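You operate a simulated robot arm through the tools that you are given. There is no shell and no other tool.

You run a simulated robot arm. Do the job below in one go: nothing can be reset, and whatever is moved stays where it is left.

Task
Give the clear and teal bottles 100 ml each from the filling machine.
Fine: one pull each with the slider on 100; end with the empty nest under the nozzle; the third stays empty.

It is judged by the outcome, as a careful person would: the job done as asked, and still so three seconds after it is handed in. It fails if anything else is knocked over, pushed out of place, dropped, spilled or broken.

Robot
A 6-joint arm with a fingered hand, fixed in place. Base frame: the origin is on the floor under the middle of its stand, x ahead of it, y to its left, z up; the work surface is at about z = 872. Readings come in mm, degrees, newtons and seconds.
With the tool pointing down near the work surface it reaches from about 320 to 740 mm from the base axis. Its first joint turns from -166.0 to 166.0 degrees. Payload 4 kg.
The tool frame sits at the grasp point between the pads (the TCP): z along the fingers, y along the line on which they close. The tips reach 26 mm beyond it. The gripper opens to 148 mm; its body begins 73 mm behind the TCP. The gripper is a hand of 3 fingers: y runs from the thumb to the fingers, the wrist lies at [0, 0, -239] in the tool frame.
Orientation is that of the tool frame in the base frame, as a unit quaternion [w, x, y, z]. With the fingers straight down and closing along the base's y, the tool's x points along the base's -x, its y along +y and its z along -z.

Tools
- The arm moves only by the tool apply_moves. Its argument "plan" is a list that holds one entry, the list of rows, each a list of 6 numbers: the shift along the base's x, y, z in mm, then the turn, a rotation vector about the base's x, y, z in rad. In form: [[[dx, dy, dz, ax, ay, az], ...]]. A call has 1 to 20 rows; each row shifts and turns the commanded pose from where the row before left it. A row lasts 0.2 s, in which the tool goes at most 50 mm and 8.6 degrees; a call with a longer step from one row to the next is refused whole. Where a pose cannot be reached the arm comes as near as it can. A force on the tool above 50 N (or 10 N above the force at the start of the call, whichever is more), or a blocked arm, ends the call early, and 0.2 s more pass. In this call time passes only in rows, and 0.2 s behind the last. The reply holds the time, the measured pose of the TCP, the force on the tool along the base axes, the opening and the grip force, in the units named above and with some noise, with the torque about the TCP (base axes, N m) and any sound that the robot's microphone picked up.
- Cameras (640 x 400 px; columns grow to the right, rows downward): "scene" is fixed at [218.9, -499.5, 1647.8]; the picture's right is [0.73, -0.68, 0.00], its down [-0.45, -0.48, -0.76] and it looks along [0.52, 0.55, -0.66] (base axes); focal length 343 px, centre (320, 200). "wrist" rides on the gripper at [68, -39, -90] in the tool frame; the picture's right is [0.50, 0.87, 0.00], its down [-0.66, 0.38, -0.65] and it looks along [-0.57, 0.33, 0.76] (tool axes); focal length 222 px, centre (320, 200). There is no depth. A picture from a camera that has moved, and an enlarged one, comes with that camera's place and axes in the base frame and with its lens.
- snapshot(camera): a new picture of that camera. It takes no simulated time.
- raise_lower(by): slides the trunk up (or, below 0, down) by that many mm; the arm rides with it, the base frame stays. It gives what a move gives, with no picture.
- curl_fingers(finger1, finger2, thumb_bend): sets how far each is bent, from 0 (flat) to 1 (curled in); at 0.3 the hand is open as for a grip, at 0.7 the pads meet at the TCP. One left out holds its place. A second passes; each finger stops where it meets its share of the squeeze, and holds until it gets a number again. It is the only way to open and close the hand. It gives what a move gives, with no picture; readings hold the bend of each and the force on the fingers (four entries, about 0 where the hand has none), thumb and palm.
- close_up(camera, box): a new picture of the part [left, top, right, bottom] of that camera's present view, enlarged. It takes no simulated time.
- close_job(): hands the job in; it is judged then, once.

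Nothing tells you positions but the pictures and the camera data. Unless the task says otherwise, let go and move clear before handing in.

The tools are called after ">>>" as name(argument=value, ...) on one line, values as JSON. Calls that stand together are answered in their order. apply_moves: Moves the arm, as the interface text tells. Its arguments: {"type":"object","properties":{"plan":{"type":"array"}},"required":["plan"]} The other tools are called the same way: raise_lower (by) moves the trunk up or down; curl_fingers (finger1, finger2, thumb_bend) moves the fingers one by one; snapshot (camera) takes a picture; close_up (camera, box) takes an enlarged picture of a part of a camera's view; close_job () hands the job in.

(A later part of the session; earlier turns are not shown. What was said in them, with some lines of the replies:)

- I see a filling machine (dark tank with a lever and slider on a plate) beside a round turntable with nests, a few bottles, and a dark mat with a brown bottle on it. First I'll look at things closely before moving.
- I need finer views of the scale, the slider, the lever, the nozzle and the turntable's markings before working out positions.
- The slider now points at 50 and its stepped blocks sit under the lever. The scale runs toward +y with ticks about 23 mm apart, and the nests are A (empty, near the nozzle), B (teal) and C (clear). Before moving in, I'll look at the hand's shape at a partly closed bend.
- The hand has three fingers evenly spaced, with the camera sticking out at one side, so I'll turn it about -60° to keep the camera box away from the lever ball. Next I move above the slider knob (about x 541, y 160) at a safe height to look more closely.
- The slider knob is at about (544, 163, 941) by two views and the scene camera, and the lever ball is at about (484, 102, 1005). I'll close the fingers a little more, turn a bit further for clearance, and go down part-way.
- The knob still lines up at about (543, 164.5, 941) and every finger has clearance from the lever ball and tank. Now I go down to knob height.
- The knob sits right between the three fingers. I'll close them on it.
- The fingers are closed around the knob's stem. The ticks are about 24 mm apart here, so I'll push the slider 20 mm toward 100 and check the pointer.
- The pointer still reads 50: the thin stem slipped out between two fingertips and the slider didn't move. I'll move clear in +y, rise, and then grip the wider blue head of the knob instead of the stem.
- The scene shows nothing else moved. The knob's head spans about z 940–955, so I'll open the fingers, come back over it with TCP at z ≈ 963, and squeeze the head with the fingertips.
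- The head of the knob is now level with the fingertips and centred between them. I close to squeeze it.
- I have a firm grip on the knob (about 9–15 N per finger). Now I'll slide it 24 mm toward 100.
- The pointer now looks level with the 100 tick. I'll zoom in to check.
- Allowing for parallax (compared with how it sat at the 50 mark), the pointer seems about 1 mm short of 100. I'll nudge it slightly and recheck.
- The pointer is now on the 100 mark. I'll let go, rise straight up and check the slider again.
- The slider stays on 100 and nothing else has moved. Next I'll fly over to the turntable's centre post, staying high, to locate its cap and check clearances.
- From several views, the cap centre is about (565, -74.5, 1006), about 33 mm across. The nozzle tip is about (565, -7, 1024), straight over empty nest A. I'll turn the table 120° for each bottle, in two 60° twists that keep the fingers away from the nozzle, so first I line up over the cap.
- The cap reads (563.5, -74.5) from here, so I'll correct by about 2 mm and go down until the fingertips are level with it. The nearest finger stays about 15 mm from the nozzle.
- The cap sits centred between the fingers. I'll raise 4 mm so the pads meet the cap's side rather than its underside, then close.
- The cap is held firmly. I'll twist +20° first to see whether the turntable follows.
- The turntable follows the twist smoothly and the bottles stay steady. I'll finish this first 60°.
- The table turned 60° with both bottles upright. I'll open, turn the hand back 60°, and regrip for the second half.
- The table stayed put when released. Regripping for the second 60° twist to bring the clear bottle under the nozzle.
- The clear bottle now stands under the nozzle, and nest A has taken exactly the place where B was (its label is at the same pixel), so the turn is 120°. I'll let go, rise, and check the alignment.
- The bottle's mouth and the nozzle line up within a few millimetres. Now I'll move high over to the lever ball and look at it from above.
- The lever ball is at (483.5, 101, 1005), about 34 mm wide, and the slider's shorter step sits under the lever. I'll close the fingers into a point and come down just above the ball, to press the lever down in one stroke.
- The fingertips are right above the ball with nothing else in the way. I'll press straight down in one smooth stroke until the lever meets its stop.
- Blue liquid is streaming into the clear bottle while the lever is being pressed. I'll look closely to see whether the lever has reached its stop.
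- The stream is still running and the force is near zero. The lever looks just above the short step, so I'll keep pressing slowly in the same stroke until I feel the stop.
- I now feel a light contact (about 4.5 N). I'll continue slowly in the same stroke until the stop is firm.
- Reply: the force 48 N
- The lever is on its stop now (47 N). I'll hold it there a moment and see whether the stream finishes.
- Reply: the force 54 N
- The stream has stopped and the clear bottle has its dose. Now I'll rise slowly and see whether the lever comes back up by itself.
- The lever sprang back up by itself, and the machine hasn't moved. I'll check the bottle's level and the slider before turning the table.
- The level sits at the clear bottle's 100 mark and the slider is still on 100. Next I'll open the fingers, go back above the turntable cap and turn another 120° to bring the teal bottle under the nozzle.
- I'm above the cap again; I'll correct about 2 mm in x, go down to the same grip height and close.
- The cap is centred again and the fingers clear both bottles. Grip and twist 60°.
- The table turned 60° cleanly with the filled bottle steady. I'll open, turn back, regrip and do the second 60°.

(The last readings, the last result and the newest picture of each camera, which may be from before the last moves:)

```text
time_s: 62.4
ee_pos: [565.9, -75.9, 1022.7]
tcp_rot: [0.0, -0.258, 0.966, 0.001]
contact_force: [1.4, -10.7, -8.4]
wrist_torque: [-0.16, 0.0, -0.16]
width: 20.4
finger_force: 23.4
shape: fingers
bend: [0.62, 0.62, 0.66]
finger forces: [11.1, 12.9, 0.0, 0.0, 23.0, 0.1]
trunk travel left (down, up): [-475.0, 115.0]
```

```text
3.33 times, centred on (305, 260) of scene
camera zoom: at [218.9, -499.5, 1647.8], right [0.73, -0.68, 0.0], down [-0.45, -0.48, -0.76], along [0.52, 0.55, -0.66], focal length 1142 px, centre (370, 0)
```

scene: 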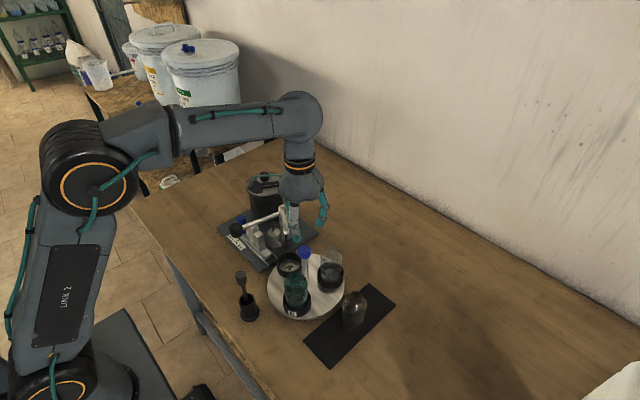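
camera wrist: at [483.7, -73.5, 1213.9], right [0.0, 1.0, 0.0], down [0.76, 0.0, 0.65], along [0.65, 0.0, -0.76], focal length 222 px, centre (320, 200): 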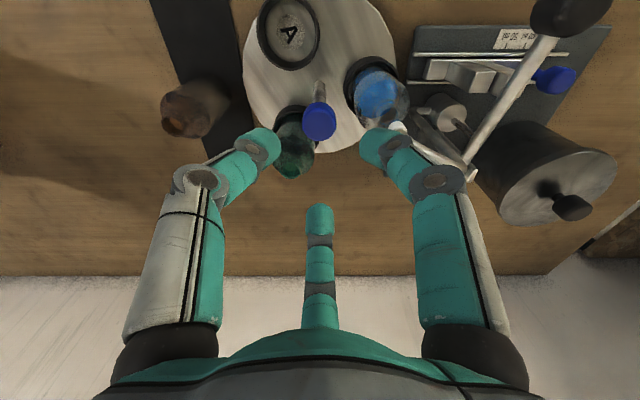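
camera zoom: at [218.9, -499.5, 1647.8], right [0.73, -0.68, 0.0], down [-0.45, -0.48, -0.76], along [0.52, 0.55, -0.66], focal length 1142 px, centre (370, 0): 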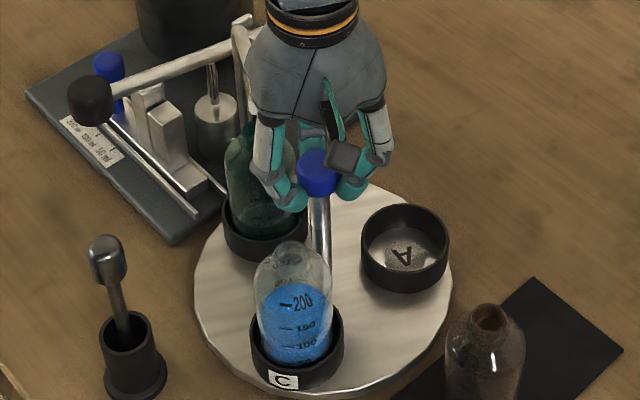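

The teal bottle is now under the nozzle, perhaps 1–2° over. I'll let go and rise to measure the alignment.

>>> curl_fingers(finger1=0.55, finger2=0.55, thumb_bend=0.55)

>>> apply_moves(plan=[[[0, 0, 20, 0, 0, 0], [0, 0, 20, 0, 0, 0], [0, 0, 20, 0, 0, 0], [0, 0, 20, 0, 0, 0], [0, 0, 20, 0, 0, 0]]])

>>> close_up(camera="wrist", box=[270, 130, 430, 250])

>>> snapshot(camera="wrist")

>>> close_up(camera="scene", box=[240, 210, 350, 320])

```text
time_s: 63.4
ee_pos: [564.5, -76.2, 1022.4]
tcp_rot: [-0.001, -0.257, 0.966, 0.001]
contact_force: [0.3, 1.1, 0.6]
wrist_torque: [0.04, 0.01, 0.04]
width: 45.1
finger_force: 0.0
shape: fingers
bend: [0.55, 0.55, 0.55]
finger forces: [0.0, 0.1, 0.0, 0.1, 0.0, 0.0]
trunk travel left (down, up): [-475.0, 115.0]
```

```text
time_s: 64.6
ee_pos: [564.0, -76.8, 1123.5]
tcp_rot: [0.0, -0.258, 0.966, 0.001]
contact_force: [-0.2, -0.1, 0.0]
wrist_torque: [-0.03, 0.03, -0.02]
width: 45.3
finger_force: 0.0
shape: fingers
bend: [0.55, 0.55, 0.55]
finger forces: [0.0, 0.1, 0.1, 0.1, 0.0, 0.0]
trunk travel left (down, up): [-475.0, 115.0]
```

```text
3.33 times, centred on (350, 190) of wrist
camera zoom: at [525.4, -142.4, 1213.4], right [-0.86, 0.5, 0.0], down [0.38, 0.65, 0.65], along [0.33, 0.57, -0.76], focal length 740 px, centre (220, 233)
```

zoom: 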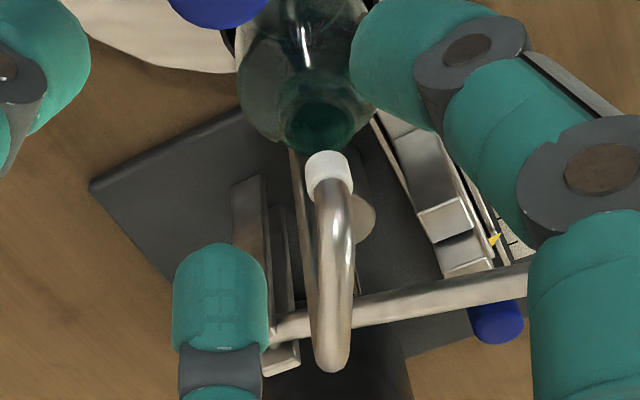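

```text
taken
camera wrist: at [525.4, -142.4, 1213.4], right [-0.86, 0.5, 0.0], down [0.38, 0.65, 0.65], along [0.33, 0.57, -0.76], focal length 222 px, centre (320, 200)
```

wrist: 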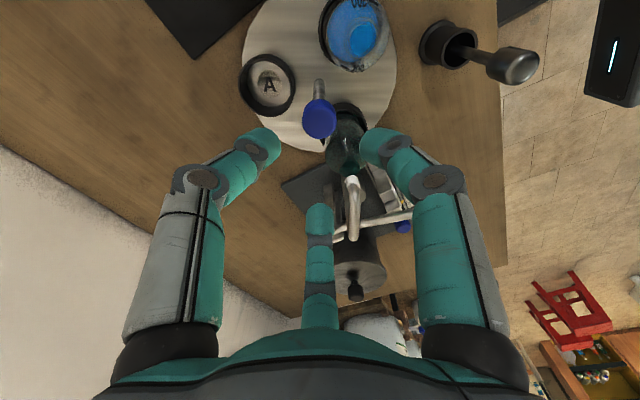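

```text
3.64 times, centred on (295, 265) of scene
camera zoom: at [218.9, -499.5, 1647.8], right [0.73, -0.68, 0.0], down [-0.45, -0.48, -0.76], along [0.52, 0.55, -0.66], focal length 1246 px, centre (411, -36)
```

zoom: 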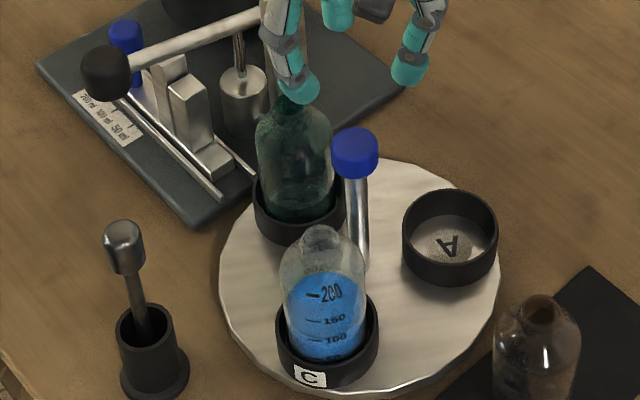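

The alignment matches the first one, with the label at the same pixel and the teal mouth under the nozzle. Before the second pull I'll check the clear bottle's level against its marks.

>>> close_up(camera="scene", box=[278, 265, 312, 320])

>>> close_up(camera="wrist", box=[305, 0, 405, 80])

```text
7.27 times, centred on (295, 292) of scene
camera zoom: at [218.9, -499.5, 1647.8], right [0.73, -0.68, 0.0], down [-0.45, -0.48, -0.76], along [0.52, 0.55, -0.66], focal length 2492 px, centre (502, -473)
```

zoom: 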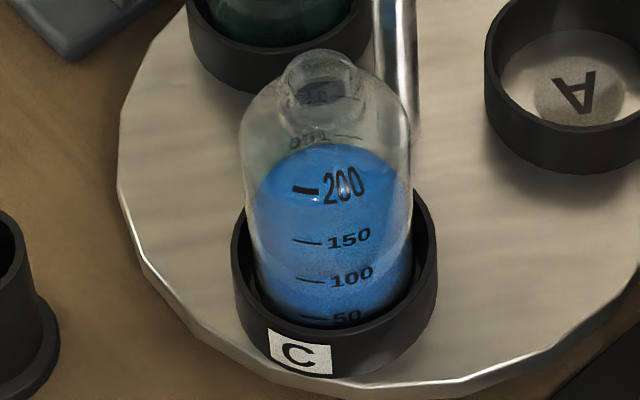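

```text
5.00 times, centred on (355, 40) of wrist
camera zoom: at [525.4, -142.4, 1213.4], right [-0.86, 0.5, 0.0], down [0.38, 0.65, 0.65], along [0.33, 0.57, -0.76], focal length 1111 px, centre (145, 1000)
```

zoom: 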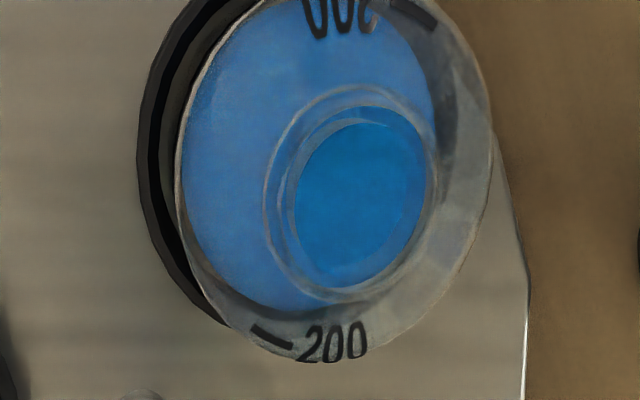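

The surface's near edge meets the 100 tick, so the clear bottle is right. Now back over to the lever ball for the teal bottle's single pull.

>>> apply_moves(plan=[[[-13.3, 29.5, 0, 0, 0, 0], [-13.3, 29.5, 0, 0, 0, 0], [-13.3, 29.5, 0, 0, 0, 0], [-13.3, 29.5, 0, 0, 0, 0], [-13.4, 29.5, 0, 0, 0, 0], [-13.4, 29.5, 0, 0, 0, 0]]])

>>> curl_fingers(finger1=0.72, finger2=0.72, thumb_bend=0.72)

>>> apply_moves(plan=[[[0, 0, -15, 0, 0, 0], [0, 0, -15, 0, 0, 0], [0, 0, -15, 0, 0, 0], [0, 0, -14, 0, 0, 0]]])

>>> close_up(camera="scene", box=[190, 160, 310, 280])

>>> snapshot(camera="wrist")

>>> close_up(camera="scene", box=[225, 210, 275, 260])

```text
time_s: 66.0
ee_pos: [483.4, 104.1, 1123.0]
tcp_rot: [0.001, -0.256, 0.967, 0.001]
contact_force: [0.0, -0.1, -0.1]
wrist_torque: [-0.01, 0.0, 0.02]
width: 45.4
finger_force: 0.2
shape: fingers
bend: [0.55, 0.55, 0.55]
finger forces: [0.0, 0.0, 0.0, 0.0, 0.0, 0.0]
trunk travel left (down, up): [-475.0, 115.0]
```

```text
time_s: 67.0
ee_pos: [485.5, 103.7, 1122.7]
tcp_rot: [0.0, -0.258, 0.966, 0.0]
contact_force: [0.5, -0.5, 0.4]
wrist_torque: [0.01, -0.04, -0.01]
width: 0.0
finger_force: 0.0
shape: fingers
bend: [0.71, 0.71, 0.71]
finger forces: [0.0, 0.0, 0.0, 0.0, 0.0, 0.1]
trunk travel left (down, up): [-475.0, 115.0]
```

```text
time_s: 68.0
ee_pos: [483.6, 102.6, 1062.7]
tcp_rot: [0.0, -0.259, 0.966, 0.001]
contact_force: [0.2, -1.0, 0.2]
wrist_torque: [-0.02, -0.03, 0.0]
width: 0.0
finger_force: 0.1
shape: fingers
bend: [0.71, 0.71, 0.71]
finger forces: [0.0, 0.0, 0.0, 0.0, 0.1, 0.1]
trunk travel left (down, up): [-475.0, 115.0]
```

```text
3.33 times, centred on (250, 220) of scene
camera zoom: at [218.9, -499.5, 1647.8], right [0.73, -0.68, 0.0], down [-0.45, -0.48, -0.76], along [0.52, 0.55, -0.66], focal length 1142 px, centre (553, 133)
```

zoom: 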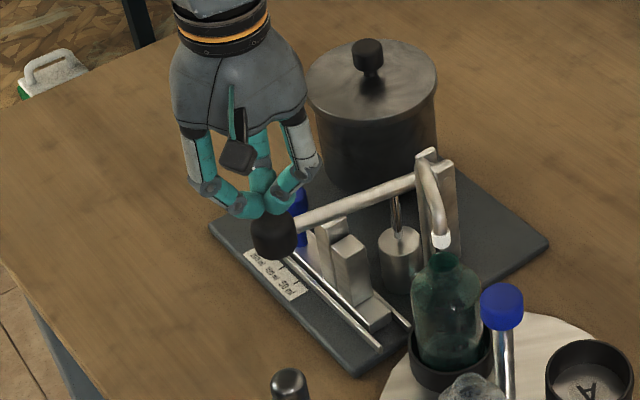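

```text
taken
camera wrist: at [444.4, 35.3, 1153.3], right [-0.86, 0.5, 0.0], down [0.38, 0.65, 0.65], along [0.33, 0.57, -0.76], focal length 222 px, centre (320, 200)
```

wrist: 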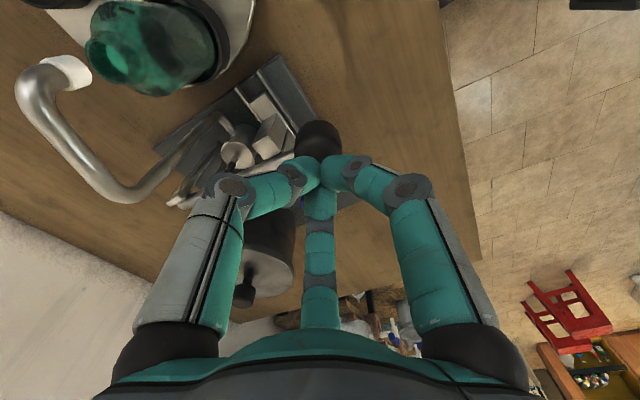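

```text
8.00 times, centred on (250, 235) of scene
camera zoom: at [218.9, -499.5, 1647.8], right [0.73, -0.68, 0.0], down [-0.45, -0.48, -0.76], along [0.52, 0.55, -0.66], focal length 2741 px, centre (880, -80)
```

zoom: 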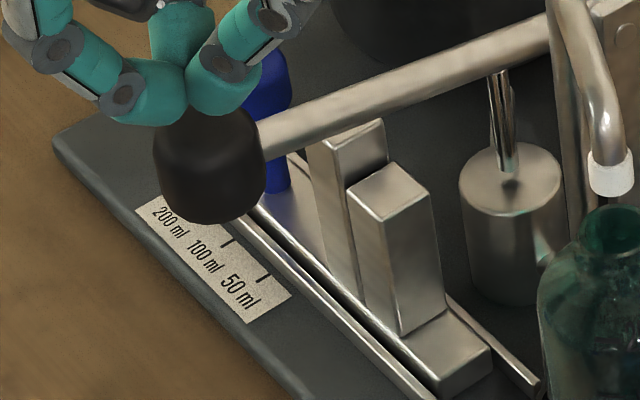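

Everything is as it was before the first pull, with the teal bottle under the nozzle and the slider on 100. I press the lever down in one smooth stroke to the stop.

>>> apply_moves(plan=[[[0, 0, -4, 0, 0, 0], [0, 0, -4, 0, 0, 0], [0, 0, -4, 0, 0, 0], [0, 0, -4, 0, 0, 0], [0, 0, -4, 0, 0, 0], [0, 0, -4, 0, 0, 0], [0, 0, -4, 0, 0, 0], [0, 0, -4, 0, 0, 0], [0, 0, -4, 0, 0, 0], [0, 0, -4, 0, 0, 0], [0, 0, -4, 0, 0, 0], [0, 0, -4, 0, 0, 0], [0, 0, -4, 0, 0, 0], [0, 0, -4, 0, 0, 0], [0, 0, -4, 0, 0, 0], [0, 0, -4, 0, 0, 0], [0, 0, -3, 0, 0, 0], [0, 0, -3, 0, 0, 0], [0, 0, -2, 0, 0, 0], [0, 0, -2, 0, 0, 0]]])

>>> close_up(camera="scene", box=[230, 205, 320, 285])

```text
time_s: 72.2
ee_pos: [483.5, 102.4, 990.4]
tcp_rot: [0.001, -0.258, 0.966, 0.0]
contact_force: [-0.5, 0.1, 11.5]
wrist_torque: [-0.05, 0.06, -0.02]
width: 0.1
finger_force: 9.0
shape: fingers
bend: [0.72, 0.71, 0.71]
finger forces: [11.3, 0.0, 0.0, 0.0, 7.0, 0.0]
trunk travel left (down, up): [-475.0, 115.0]
```

```text
5.00 times, centred on (275, 245) of scene
camera zoom: at [218.9, -499.5, 1647.8], right [0.73, -0.68, 0.0], down [-0.45, -0.48, -0.76], along [0.52, 0.55, -0.66], focal length 1713 px, centre (545, -25)
```

zoom: 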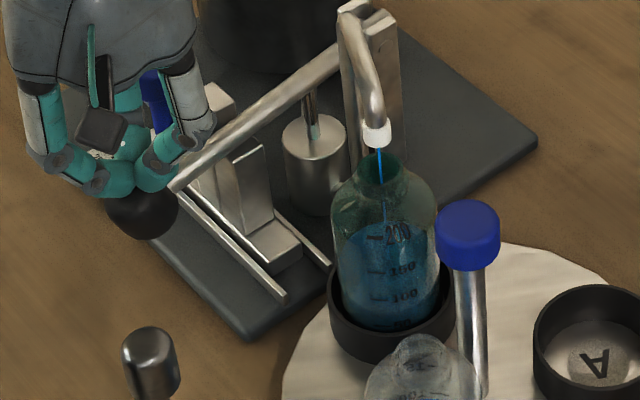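

The teal bottle is filling and the stop is just being felt (11 N). I'll press the last bit in the same stroke until it's as firm as the first time, then hold for the stream to end.

>>> apply_moves(plan=[[[0, 0, -1.2, 0, 0, 0], [0, 0, -1.0, 0, 0, 0], [0, 0, -0.5, 0, 0, 0], [0, 0, 0, 0, 0, 0], [0, 0, 0, 0, 0, 0], [0, 0, 0, 0, 0, 0], [0, 0, 0, 0, 0, 0]]])

>>> close_up(camera="scene", box=[230, 205, 320, 285])

```text
time_s: 73.4
ee_pos: [483.4, 101.5, 990.3]
tcp_rot: [0.004, -0.257, 0.966, 0.0]
contact_force: [-6.8, -3.7, 26.5]
wrist_torque: [-0.17, 0.23, 0.02]
width: 0.0
finger_force: 17.1
shape: fingers
bend: [0.73, 0.71, 0.72]
finger forces: [19.9, 0.0, 0.1, 0.0, 14.4, 0.0]
trunk travel left (down, up): [-475.0, 115.0]
stopped in row 6: the force on the tool passed its limit at 51 N (the readings are from after the stop); the commanded pose is now the measured one
```

```text
5.00 times, centred on (275, 245) of scene
camera zoom: at [218.9, -499.5, 1647.8], right [0.73, -0.68, 0.0], down [-0.45, -0.48, -0.76], along [0.52, 0.55, -0.66], focal length 1713 px, centre (545, -25)
```

zoom: 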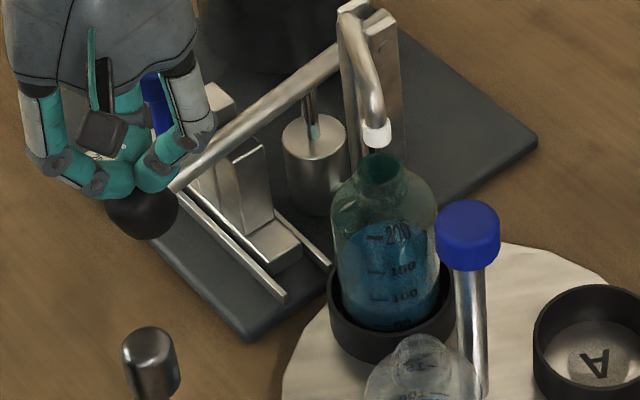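

The lever hit its stop (51 N) and the stream has ended, with the level at about the 100 mark. Now I rise slowly and let the lever return.

>>> apply_moves(plan=[[[0, 0, 2, 0, 0, 0], [0, 0, 4, 0, 0, 0], [0, 0, 4, 0, 0, 0], [0, 0, 5, 0, 0, 0], [0, 0, 5, 0, 0, 0], [0, 0, 5, 0, 0, 0], [0, 0, 5, 0, 0, 0], [0, 0, 5, 0, 0, 0], [0, 0, 6, 0, 0, 0], [0, 0, 6, 0, 0, 0], [0, 0, 6, 0, 0, 0], [0, 0, 6, 0, 0, 0], [0, 0, 8, 0, 0, 0], [0, 0, 10, 0, 0, 0], [0, 0, 12, 0, 0, 0]]])

>>> close_up(camera="scene", box=[200, 180, 320, 290])

>>> close_up(camera="scene", box=[262, 220, 312, 285])

>>> close_up(camera="scene", box=[225, 210, 275, 260])

```text
time_s: 76.6
ee_pos: [485.4, 102.9, 1077.2]
tcp_rot: [0.003, -0.258, 0.966, 0.0]
contact_force: [0.4, 0.3, -0.7]
wrist_torque: [0.0, -0.02, 0.04]
width: 0.0
finger_force: 0.0
shape: fingers
bend: [0.71, 0.71, 0.71]
finger forces: [0.0, 0.1, 0.0, 0.0, 0.0, 0.0]
trunk travel left (down, up): [-475.0, 115.0]
```

```text
3.64 times, centred on (260, 235) of scene
camera zoom: at [218.9, -499.5, 1647.8], right [0.73, -0.68, 0.0], down [-0.45, -0.48, -0.76], along [0.52, 0.55, -0.66], focal length 1246 px, centre (538, 73)
```

zoom: 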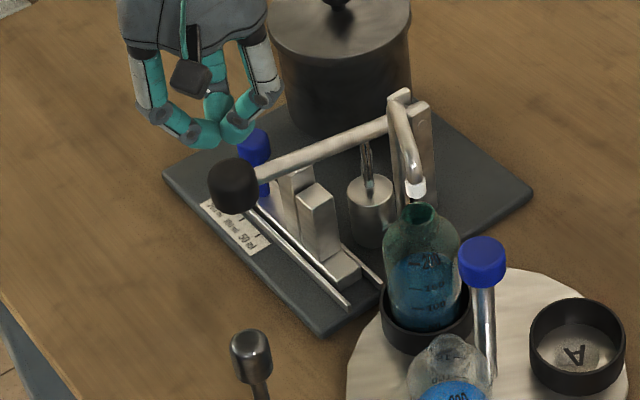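

```text
6.15 times, centred on (287, 252) of scene
camera zoom: at [218.9, -499.5, 1647.8], right [0.73, -0.68, 0.0], down [-0.45, -0.48, -0.76], along [0.52, 0.55, -0.66], focal length 2109 px, centre (523, -123)
```

zoom: 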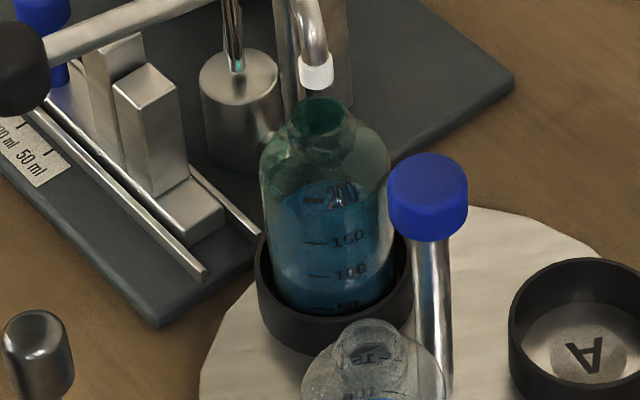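

```text
8.00 times, centred on (250, 235) of scene
camera zoom: at [218.9, -499.5, 1647.8], right [0.73, -0.68, 0.0], down [-0.45, -0.48, -0.76], along [0.52, 0.55, -0.66], focal length 2741 px, centre (880, -80)
```

zoom: 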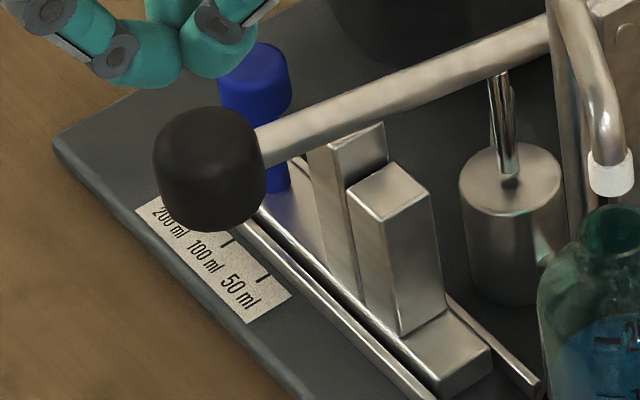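

Both bottles now show the same level, and the lever and slider are as they should be. Last step: one more 120° turn to bring the empty nest A back under the nozzle, so I fly back above the cap (also removing a tiny tilt).

>>> apply_moves(plan=[[[0, 0, 23, -0.0015, 0.0058, 0], [0, 0, 23, 0, 0, 0], [9.9, -22.1, 0, 0, 0, -0.131], [9.9, -22.1, 0, 0, 0, -0.131], [9.9, -22.1, 0, 0, 0, -0.131], [9.9, -22.1, 0, 0, 0, -0.131], [9.9, -22.1, 0, 0, 0, -0.131], [9.9, -22.1, 0, 0, 0, -0.131], [9.9, -22.1, 0, 0, 0, -0.131], [9.9, -22.1, 0, 0, 0, -0.13]]])

>>> curl_fingers(finger1=0.55, finger2=0.55, thumb_bend=0.55)

>>> snapshot(camera="wrist")

```text
time_s: 78.8
ee_pos: [564.7, -75.6, 1124.5]
tcp_rot: [-0.001, 0.261, 0.965, 0.0]
contact_force: [-0.2, -0.2, 0.8]
wrist_torque: [0.03, 0.01, 0.03]
width: 0.0
finger_force: 0.0
shape: fingers
bend: [0.71, 0.71, 0.71]
finger forces: [0.0, 0.0, 0.0, 0.0, 0.0, 0.0]
trunk travel left (down, up): [-475.0, 115.0]
```

```text
time_s: 79.8
ee_pos: [564.2, -75.5, 1124.2]
tcp_rot: [-0.001, 0.26, 0.966, 0.0]
contact_force: [0.2, -0.4, 0.5]
wrist_torque: [0.02, -0.01, 0.0]
width: 45.3
finger_force: 0.0
shape: fingers
bend: [0.55, 0.55, 0.55]
finger forces: [0.0, 0.0, 0.0, 0.1, 0.1, 0.1]
trunk travel left (down, up): [-475.0, 115.0]
```

```text
taken
camera wrist: at [486.7, -74.2, 1214.6], right [0.0, 1.0, 0.0], down [0.76, 0.0, 0.65], along [0.65, 0.0, -0.76], focal length 222 px, centre (320, 200)
```

wrist: 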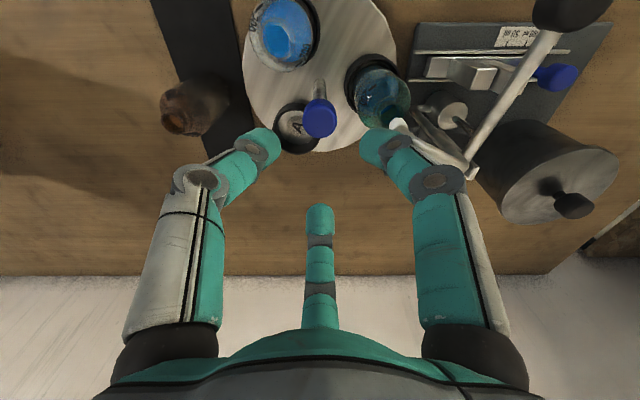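

I'm right above the cap. Down to grip height (a hair back in x) and close on it.

>>> apply_moves(plan=[[[-0.8, 0, -17, 0, 0, 0], [0, 0, -17, 0, 0, 0], [0, 0, -17, 0, 0, 0], [0, 0, -17, 0, 0, 0], [0, 0, -17, 0, 0, 0], [0, 0, -16.5, 0, 0, 0]]])

>>> curl_fingers(finger1=0.8, finger2=0.8, thumb_bend=0.8)

>>> close_up(camera="wrist", box=[200, 60, 440, 240])

```text
time_s: 81.2
ee_pos: [563.0, -74.8, 1021.3]
tcp_rot: [0.0, 0.259, 0.966, 0.001]
contact_force: [-0.3, -0.6, -0.1]
wrist_torque: [0.02, -0.01, 0.01]
width: 45.2
finger_force: 0.0
shape: fingers
bend: [0.55, 0.55, 0.55]
finger forces: [0.1, 0.0, 0.0, 0.0, 0.0, 0.0]
trunk travel left (down, up): [-475.0, 115.0]
```

```text
time_s: 82.2
ee_pos: [563.4, -75.4, 1020.4]
tcp_rot: [-0.001, 0.261, 0.965, 0.001]
contact_force: [-7.4, -6.3, -8.7]
wrist_torque: [-0.12, 0.09, -0.04]
width: 18.5
finger_force: 22.9
shape: fingers
bend: [0.63, 0.61, 0.66]
finger forces: [11.4, 12.4, 0.0, 0.1, 22.5, 0.1]
trunk travel left (down, up): [-475.0, 115.0]
```

```text
2.22 times, centred on (320, 150) of wrist
camera zoom: at [484.8, -74.7, 1111.0], right [0.0, 1.0, 0.0], down [0.76, 0.0, 0.65], along [0.65, 0.0, -0.76], focal length 494 px, centre (320, 311)
```

zoom: 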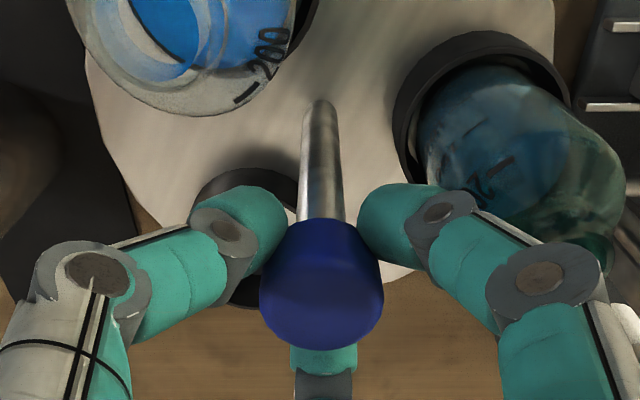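

The cap is gripped as before. Twisting the first 60° of the last turn.

>>> apply_moves(plan=[[[0, 0, 0, 0, 0, 0.06], [0, 0, 0, 0, 0, 0.09], [0, 0, 0, 0, 0, 0.1], [0, 0, 0, 0, 0, 0.1], [0, 0, 0, 0, 0, 0.1], [0, 0, 0, 0, 0, 0.1], [0, 0, 0, 0, 0, 0.1], [0, 0, 0, 0, 0, 0.1], [0, 0, 0, 0, 0, 0.1], [0, 0, 0, 0, 0, 0.09], [0, 0, 0, 0, 0, 0.06], [0, 0, 0, 0, 0, 0.047]]])

>>> curl_fingers(finger1=0.55, finger2=0.55, thumb_bend=0.55)

>>> close_up(camera="scene", box=[240, 210, 370, 330])

```text
time_s: 84.8
ee_pos: [565.2, -75.6, 1021.0]
tcp_rot: [-0.001, -0.257, 0.966, 0.0]
contact_force: [-1.6, -12.9, -20.7]
wrist_torque: [-0.23, 0.09, 0.01]
width: 18.9
finger_force: 22.4
shape: fingers
bend: [0.62, 0.62, 0.66]
finger forces: [12.3, 9.5, 0.0, 0.0, 22.0, 0.0]
trunk travel left (down, up): [-475.0, 115.0]
```

```text
time_s: 85.8
ee_pos: [562.9, -74.7, 1023.0]
tcp_rot: [0.0, -0.258, 0.966, -0.001]
contact_force: [-0.1, 0.0, 0.3]
wrist_torque: [-0.01, 0.0, -0.01]
width: 45.0
finger_force: 0.0
shape: fingers
bend: [0.55, 0.55, 0.55]
finger forces: [0.0, 0.0, 0.0, 0.0, 0.0, 0.1]
trunk travel left (down, up): [-475.0, 115.0]
```

```text
3.33 times, centred on (305, 270) of scene
camera zoom: at [218.9, -499.5, 1647.8], right [0.73, -0.68, 0.0], down [-0.45, -0.48, -0.76], along [0.52, 0.55, -0.66], focal length 1142 px, centre (370, -33)
```

zoom: 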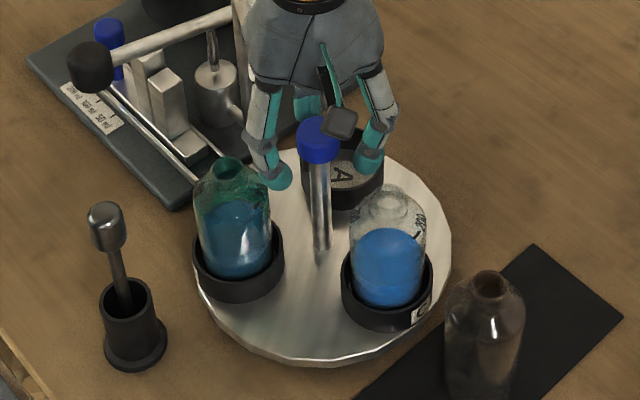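

Good: 60° done, both filled bottles steady. Turn the hand back, regrip, and finish the turn.

>>> apply_moves(plan=[[[0.4, 0, 0.5, 0, 0, -0.13], [0, 0, 0.5, 0, 0, -0.13], [0, 0, 0, 0, 0, -0.13], [0, 0, 0, 0, 0, -0.13], [0, 0, 0, 0, 0, -0.13], [0, 0, 0, 0, 0, -0.13], [0, 0, 0, 0, 0, -0.13], [0, 0, 0, 0, 0, -0.137]]])

>>> curl_fingers(finger1=0.8, finger2=0.8, thumb_bend=0.8)

>>> apply_moves(plan=[[[0, 0, 0, 0, 0, 0.06], [0, 0, 0, 0, 0, 0.09], [0, 0, 0, 0, 0, 0.1], [0, 0, 0, 0, 0, 0.1], [0, 0, 0, 0, 0, 0.1], [0, 0, 0, 0, 0, 0.1], [0, 0, 0, 0, 0, 0.1], [0, 0, 0, 0, 0, 0.1], [0, 0, 0, 0, 0, 0.1], [0, 0, 0, 0, 0, 0.09], [0, 0, 0, 0, 0, 0.06], [0, 0, 0, 0, 0, 0.047]]])

>>> close_up(camera="scene", box=[240, 200, 370, 320])

```text
time_s: 87.6
ee_pos: [565.0, -74.2, 1022.9]
tcp_rot: [0.0, 0.261, 0.965, 0.0]
contact_force: [0.6, -0.5, 1.0]
wrist_torque: [0.01, 0.0, -0.02]
width: 45.4
finger_force: 0.0
shape: fingers
bend: [0.55, 0.55, 0.55]
finger forces: [0.0, 0.1, 0.1, 0.1, 0.0, 0.0]
trunk travel left (down, up): [-475.0, 115.0]
```

```text
time_s: 88.6
ee_pos: [563.9, -76.3, 1022.1]
tcp_rot: [-0.001, 0.26, 0.966, 0.0]
contact_force: [-5.0, -8.5, -7.4]
wrist_torque: [-0.11, 0.11, -0.01]
width: 19.9
finger_force: 23.7
shape: fingers
bend: [0.62, 0.62, 0.66]
finger forces: [12.4, 12.1, 0.0, 0.0, 22.5, 0.0]
trunk travel left (down, up): [-475.0, 115.0]
```

```text
time_s: 91.2
ee_pos: [565.6, -75.9, 1022.1]
tcp_rot: [0.0, -0.258, 0.966, 0.001]
contact_force: [2.9, -10.2, -6.1]
wrist_torque: [-0.19, -0.06, -0.14]
width: 20.6
finger_force: 24.3
shape: fingers
bend: [0.62, 0.62, 0.66]
finger forces: [11.1, 13.1, 0.0, 0.0, 24.1, 0.0]
trunk travel left (down, up): [-475.0, 115.0]
```

```text
3.33 times, centred on (305, 260) of scene
camera zoom: at [218.9, -499.5, 1647.8], right [0.73, -0.68, 0.0], down [-0.45, -0.48, -0.76], along [0.52, 0.55, -0.66], focal length 1142 px, centre (370, 0)
```

zoom: 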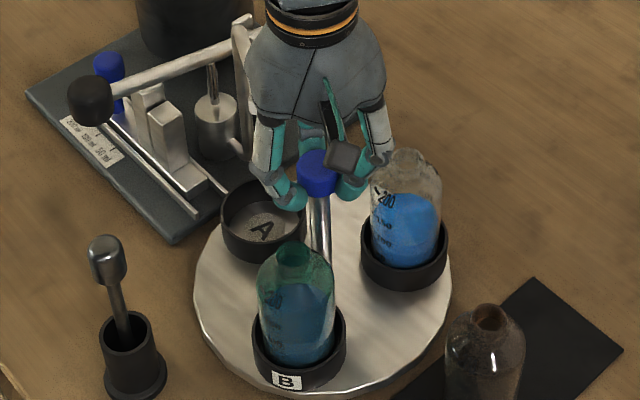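

Nest A is back under the nozzle, about a degree over. Last time the table settled into place on release, so I'll let go, rise and check.

>>> curl_fingers(finger1=0.55, finger2=0.55, thumb_bend=0.55)

>>> apply_moves(plan=[[[0, 0, 20, 0, 0, 0], [0, 0, 20, 0, 0, 0], [0, 0, 20, 0, 0, 0], [0, 0, 20, 0, 0, 0], [0, 0, 20, 0, 0, 0]]])

>>> close_up(camera="wrist", box=[270, 80, 430, 200])

>>> close_up(camera="scene", box=[240, 210, 350, 320])

>>> snapshot(camera="scene")

```text
time_s: 92.2
ee_pos: [564.8, -75.0, 1021.9]
tcp_rot: [-0.001, -0.258, 0.966, 0.001]
contact_force: [0.5, -0.1, -0.5]
wrist_torque: [-0.01, 0.02, 0.01]
width: 45.3
finger_force: 0.0
shape: fingers
bend: [0.55, 0.55, 0.55]
finger forces: [0.0, 0.0, 0.1, 0.1, 0.0, 0.0]
trunk travel left (down, up): [-475.0, 115.0]
```

```text
time_s: 93.4
ee_pos: [563.5, -75.0, 1121.8]
tcp_rot: [-0.001, -0.258, 0.966, 0.0]
contact_force: [1.6, -0.4, -0.1]
wrist_torque: [0.02, 0.0, 0.02]
width: 45.1
finger_force: 0.0
shape: fingers
bend: [0.55, 0.55, 0.55]
finger forces: [0.0, 0.1, 0.0, 0.1, 0.0, 0.1]
trunk travel left (down, up): [-475.0, 115.0]
```

```text
3.33 times, centred on (350, 140) of wrist
camera zoom: at [524.3, -143.1, 1213.3], right [-0.86, 0.5, 0.0], down [0.38, 0.65, 0.65], along [0.33, 0.57, -0.76], focal length 740 px, centre (220, 400)
```

zoom: 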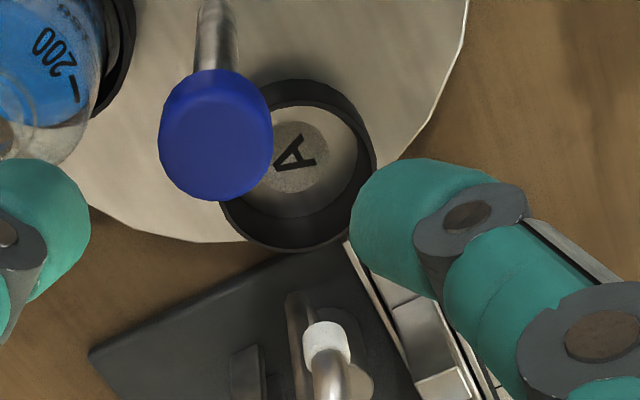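

```text
3.64 times, centred on (295, 265) of scene
camera zoom: at [218.9, -499.5, 1647.8], right [0.73, -0.68, 0.0], down [-0.45, -0.48, -0.76], along [0.52, 0.55, -0.66], focal length 1246 px, centre (411, -36)
```

zoom: 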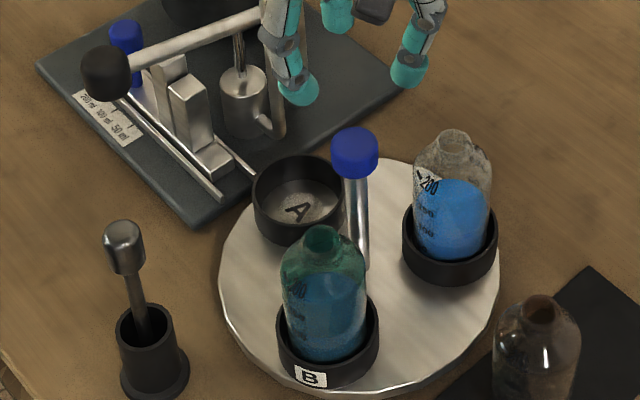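

```text
taken
```

scene: 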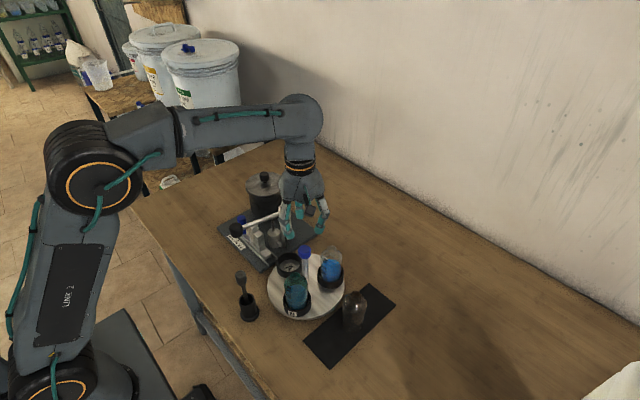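

The table has settled with label B at its original pixel, so empty nest A is under the nozzle. Both filled bottles stand in their nests, and the brown bottle and slider are untouched. I'll move the arm well clear and take a last look.

>>> apply_moves(plan=[[[0, 0, 30, 0, 0, 0], [0, 0, 30, 0, 0, 0], [0, 0, 30, 0, 0, 0], [-10, 20, 20, 0, 0, 0], [-15, 25, 20, 0, 0, 0], [-15, 25, 20, 0, 0, 0], [-15, 25, 0, 0, 0, 0], [-15, 35, 0, 0, 0, 0]]])

>>> close_up(camera="scene", box=[210, 195, 400, 375])

>>> close_up(camera="scene", box=[225, 200, 335, 310])

>>> snapshot(camera="wrist")

```text
time_s: 95.2
ee_pos: [493.5, 56.2, 1273.9]
tcp_rot: [0.0, -0.258, 0.966, 0.0]
contact_force: [0.2, -0.2, -0.2]
wrist_torque: [-0.01, 0.02, -0.01]
width: 45.3
finger_force: 0.1
shape: fingers
bend: [0.55, 0.55, 0.55]
finger forces: [0.0, 0.0, 0.0, 0.0, 0.0, 0.0]
trunk travel left (down, up): [-475.0, 115.0]
```

```text
2.22 times, centred on (305, 285) of scene
camera zoom: at [218.9, -499.5, 1647.8], right [0.73, -0.68, 0.0], down [-0.45, -0.48, -0.76], along [0.52, 0.55, -0.66], focal length 762 px, centre (353, 11)
```

zoom: 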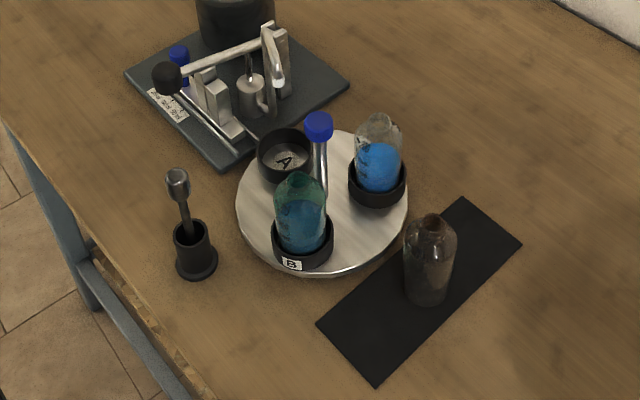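

```text
3.64 times, centred on (280, 255) of scene
camera zoom: at [218.9, -499.5, 1647.8], right [0.73, -0.68, 0.0], down [-0.45, -0.48, -0.76], along [0.52, 0.55, -0.66], focal length 1246 px, centre (466, 0)
```

zoom: 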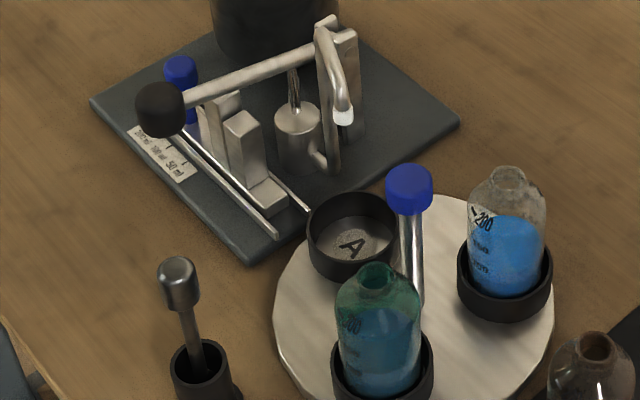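

```text
taken
camera wrist: at [454.2, -11.1, 1365.3], right [-0.86, 0.5, 0.0], down [0.38, 0.65, 0.65], along [0.33, 0.57, -0.76], focal length 222 px, centre (320, 200)
```

wrist: 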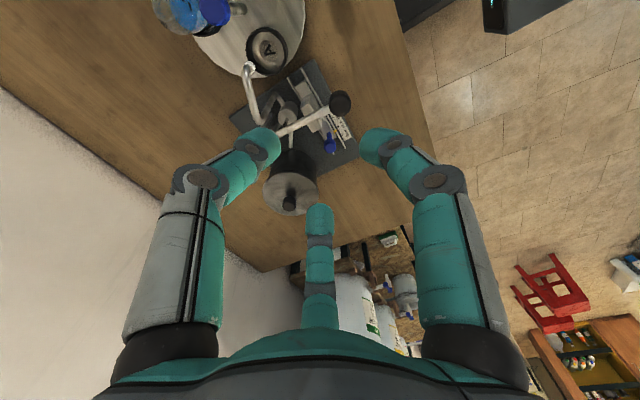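

The final look shows both bottles filled to about 100 ml in their nests and empty nest A under the nozzle. The brown bottle is untouched, nothing is spilled or shifted, and the arm is clear, so I hand the job in.

>>> close_job()

```text
The job is handed in.
```

The job is handed in: the clear and teal bottles each got one full pull of the lever with the slider on 100. In the pictures, each bottle's level sits at about its 100 ml mark.

- **Turntable:** it is back at its starting position, with empty nest A under the nozzle and both bottles standing in their own nests.
- **Third bottle:** I took "the third" to be the brown bottle on the mat. I didn't touch it, and it is still empty.
- **Slider:** my first try at it slipped off the knob without moving anything; the second set it to 100, where it remains.
- **Surroundings:** I saw nothing spilled, knocked over or pushed out of place. The arm has let go and is clear of the table.
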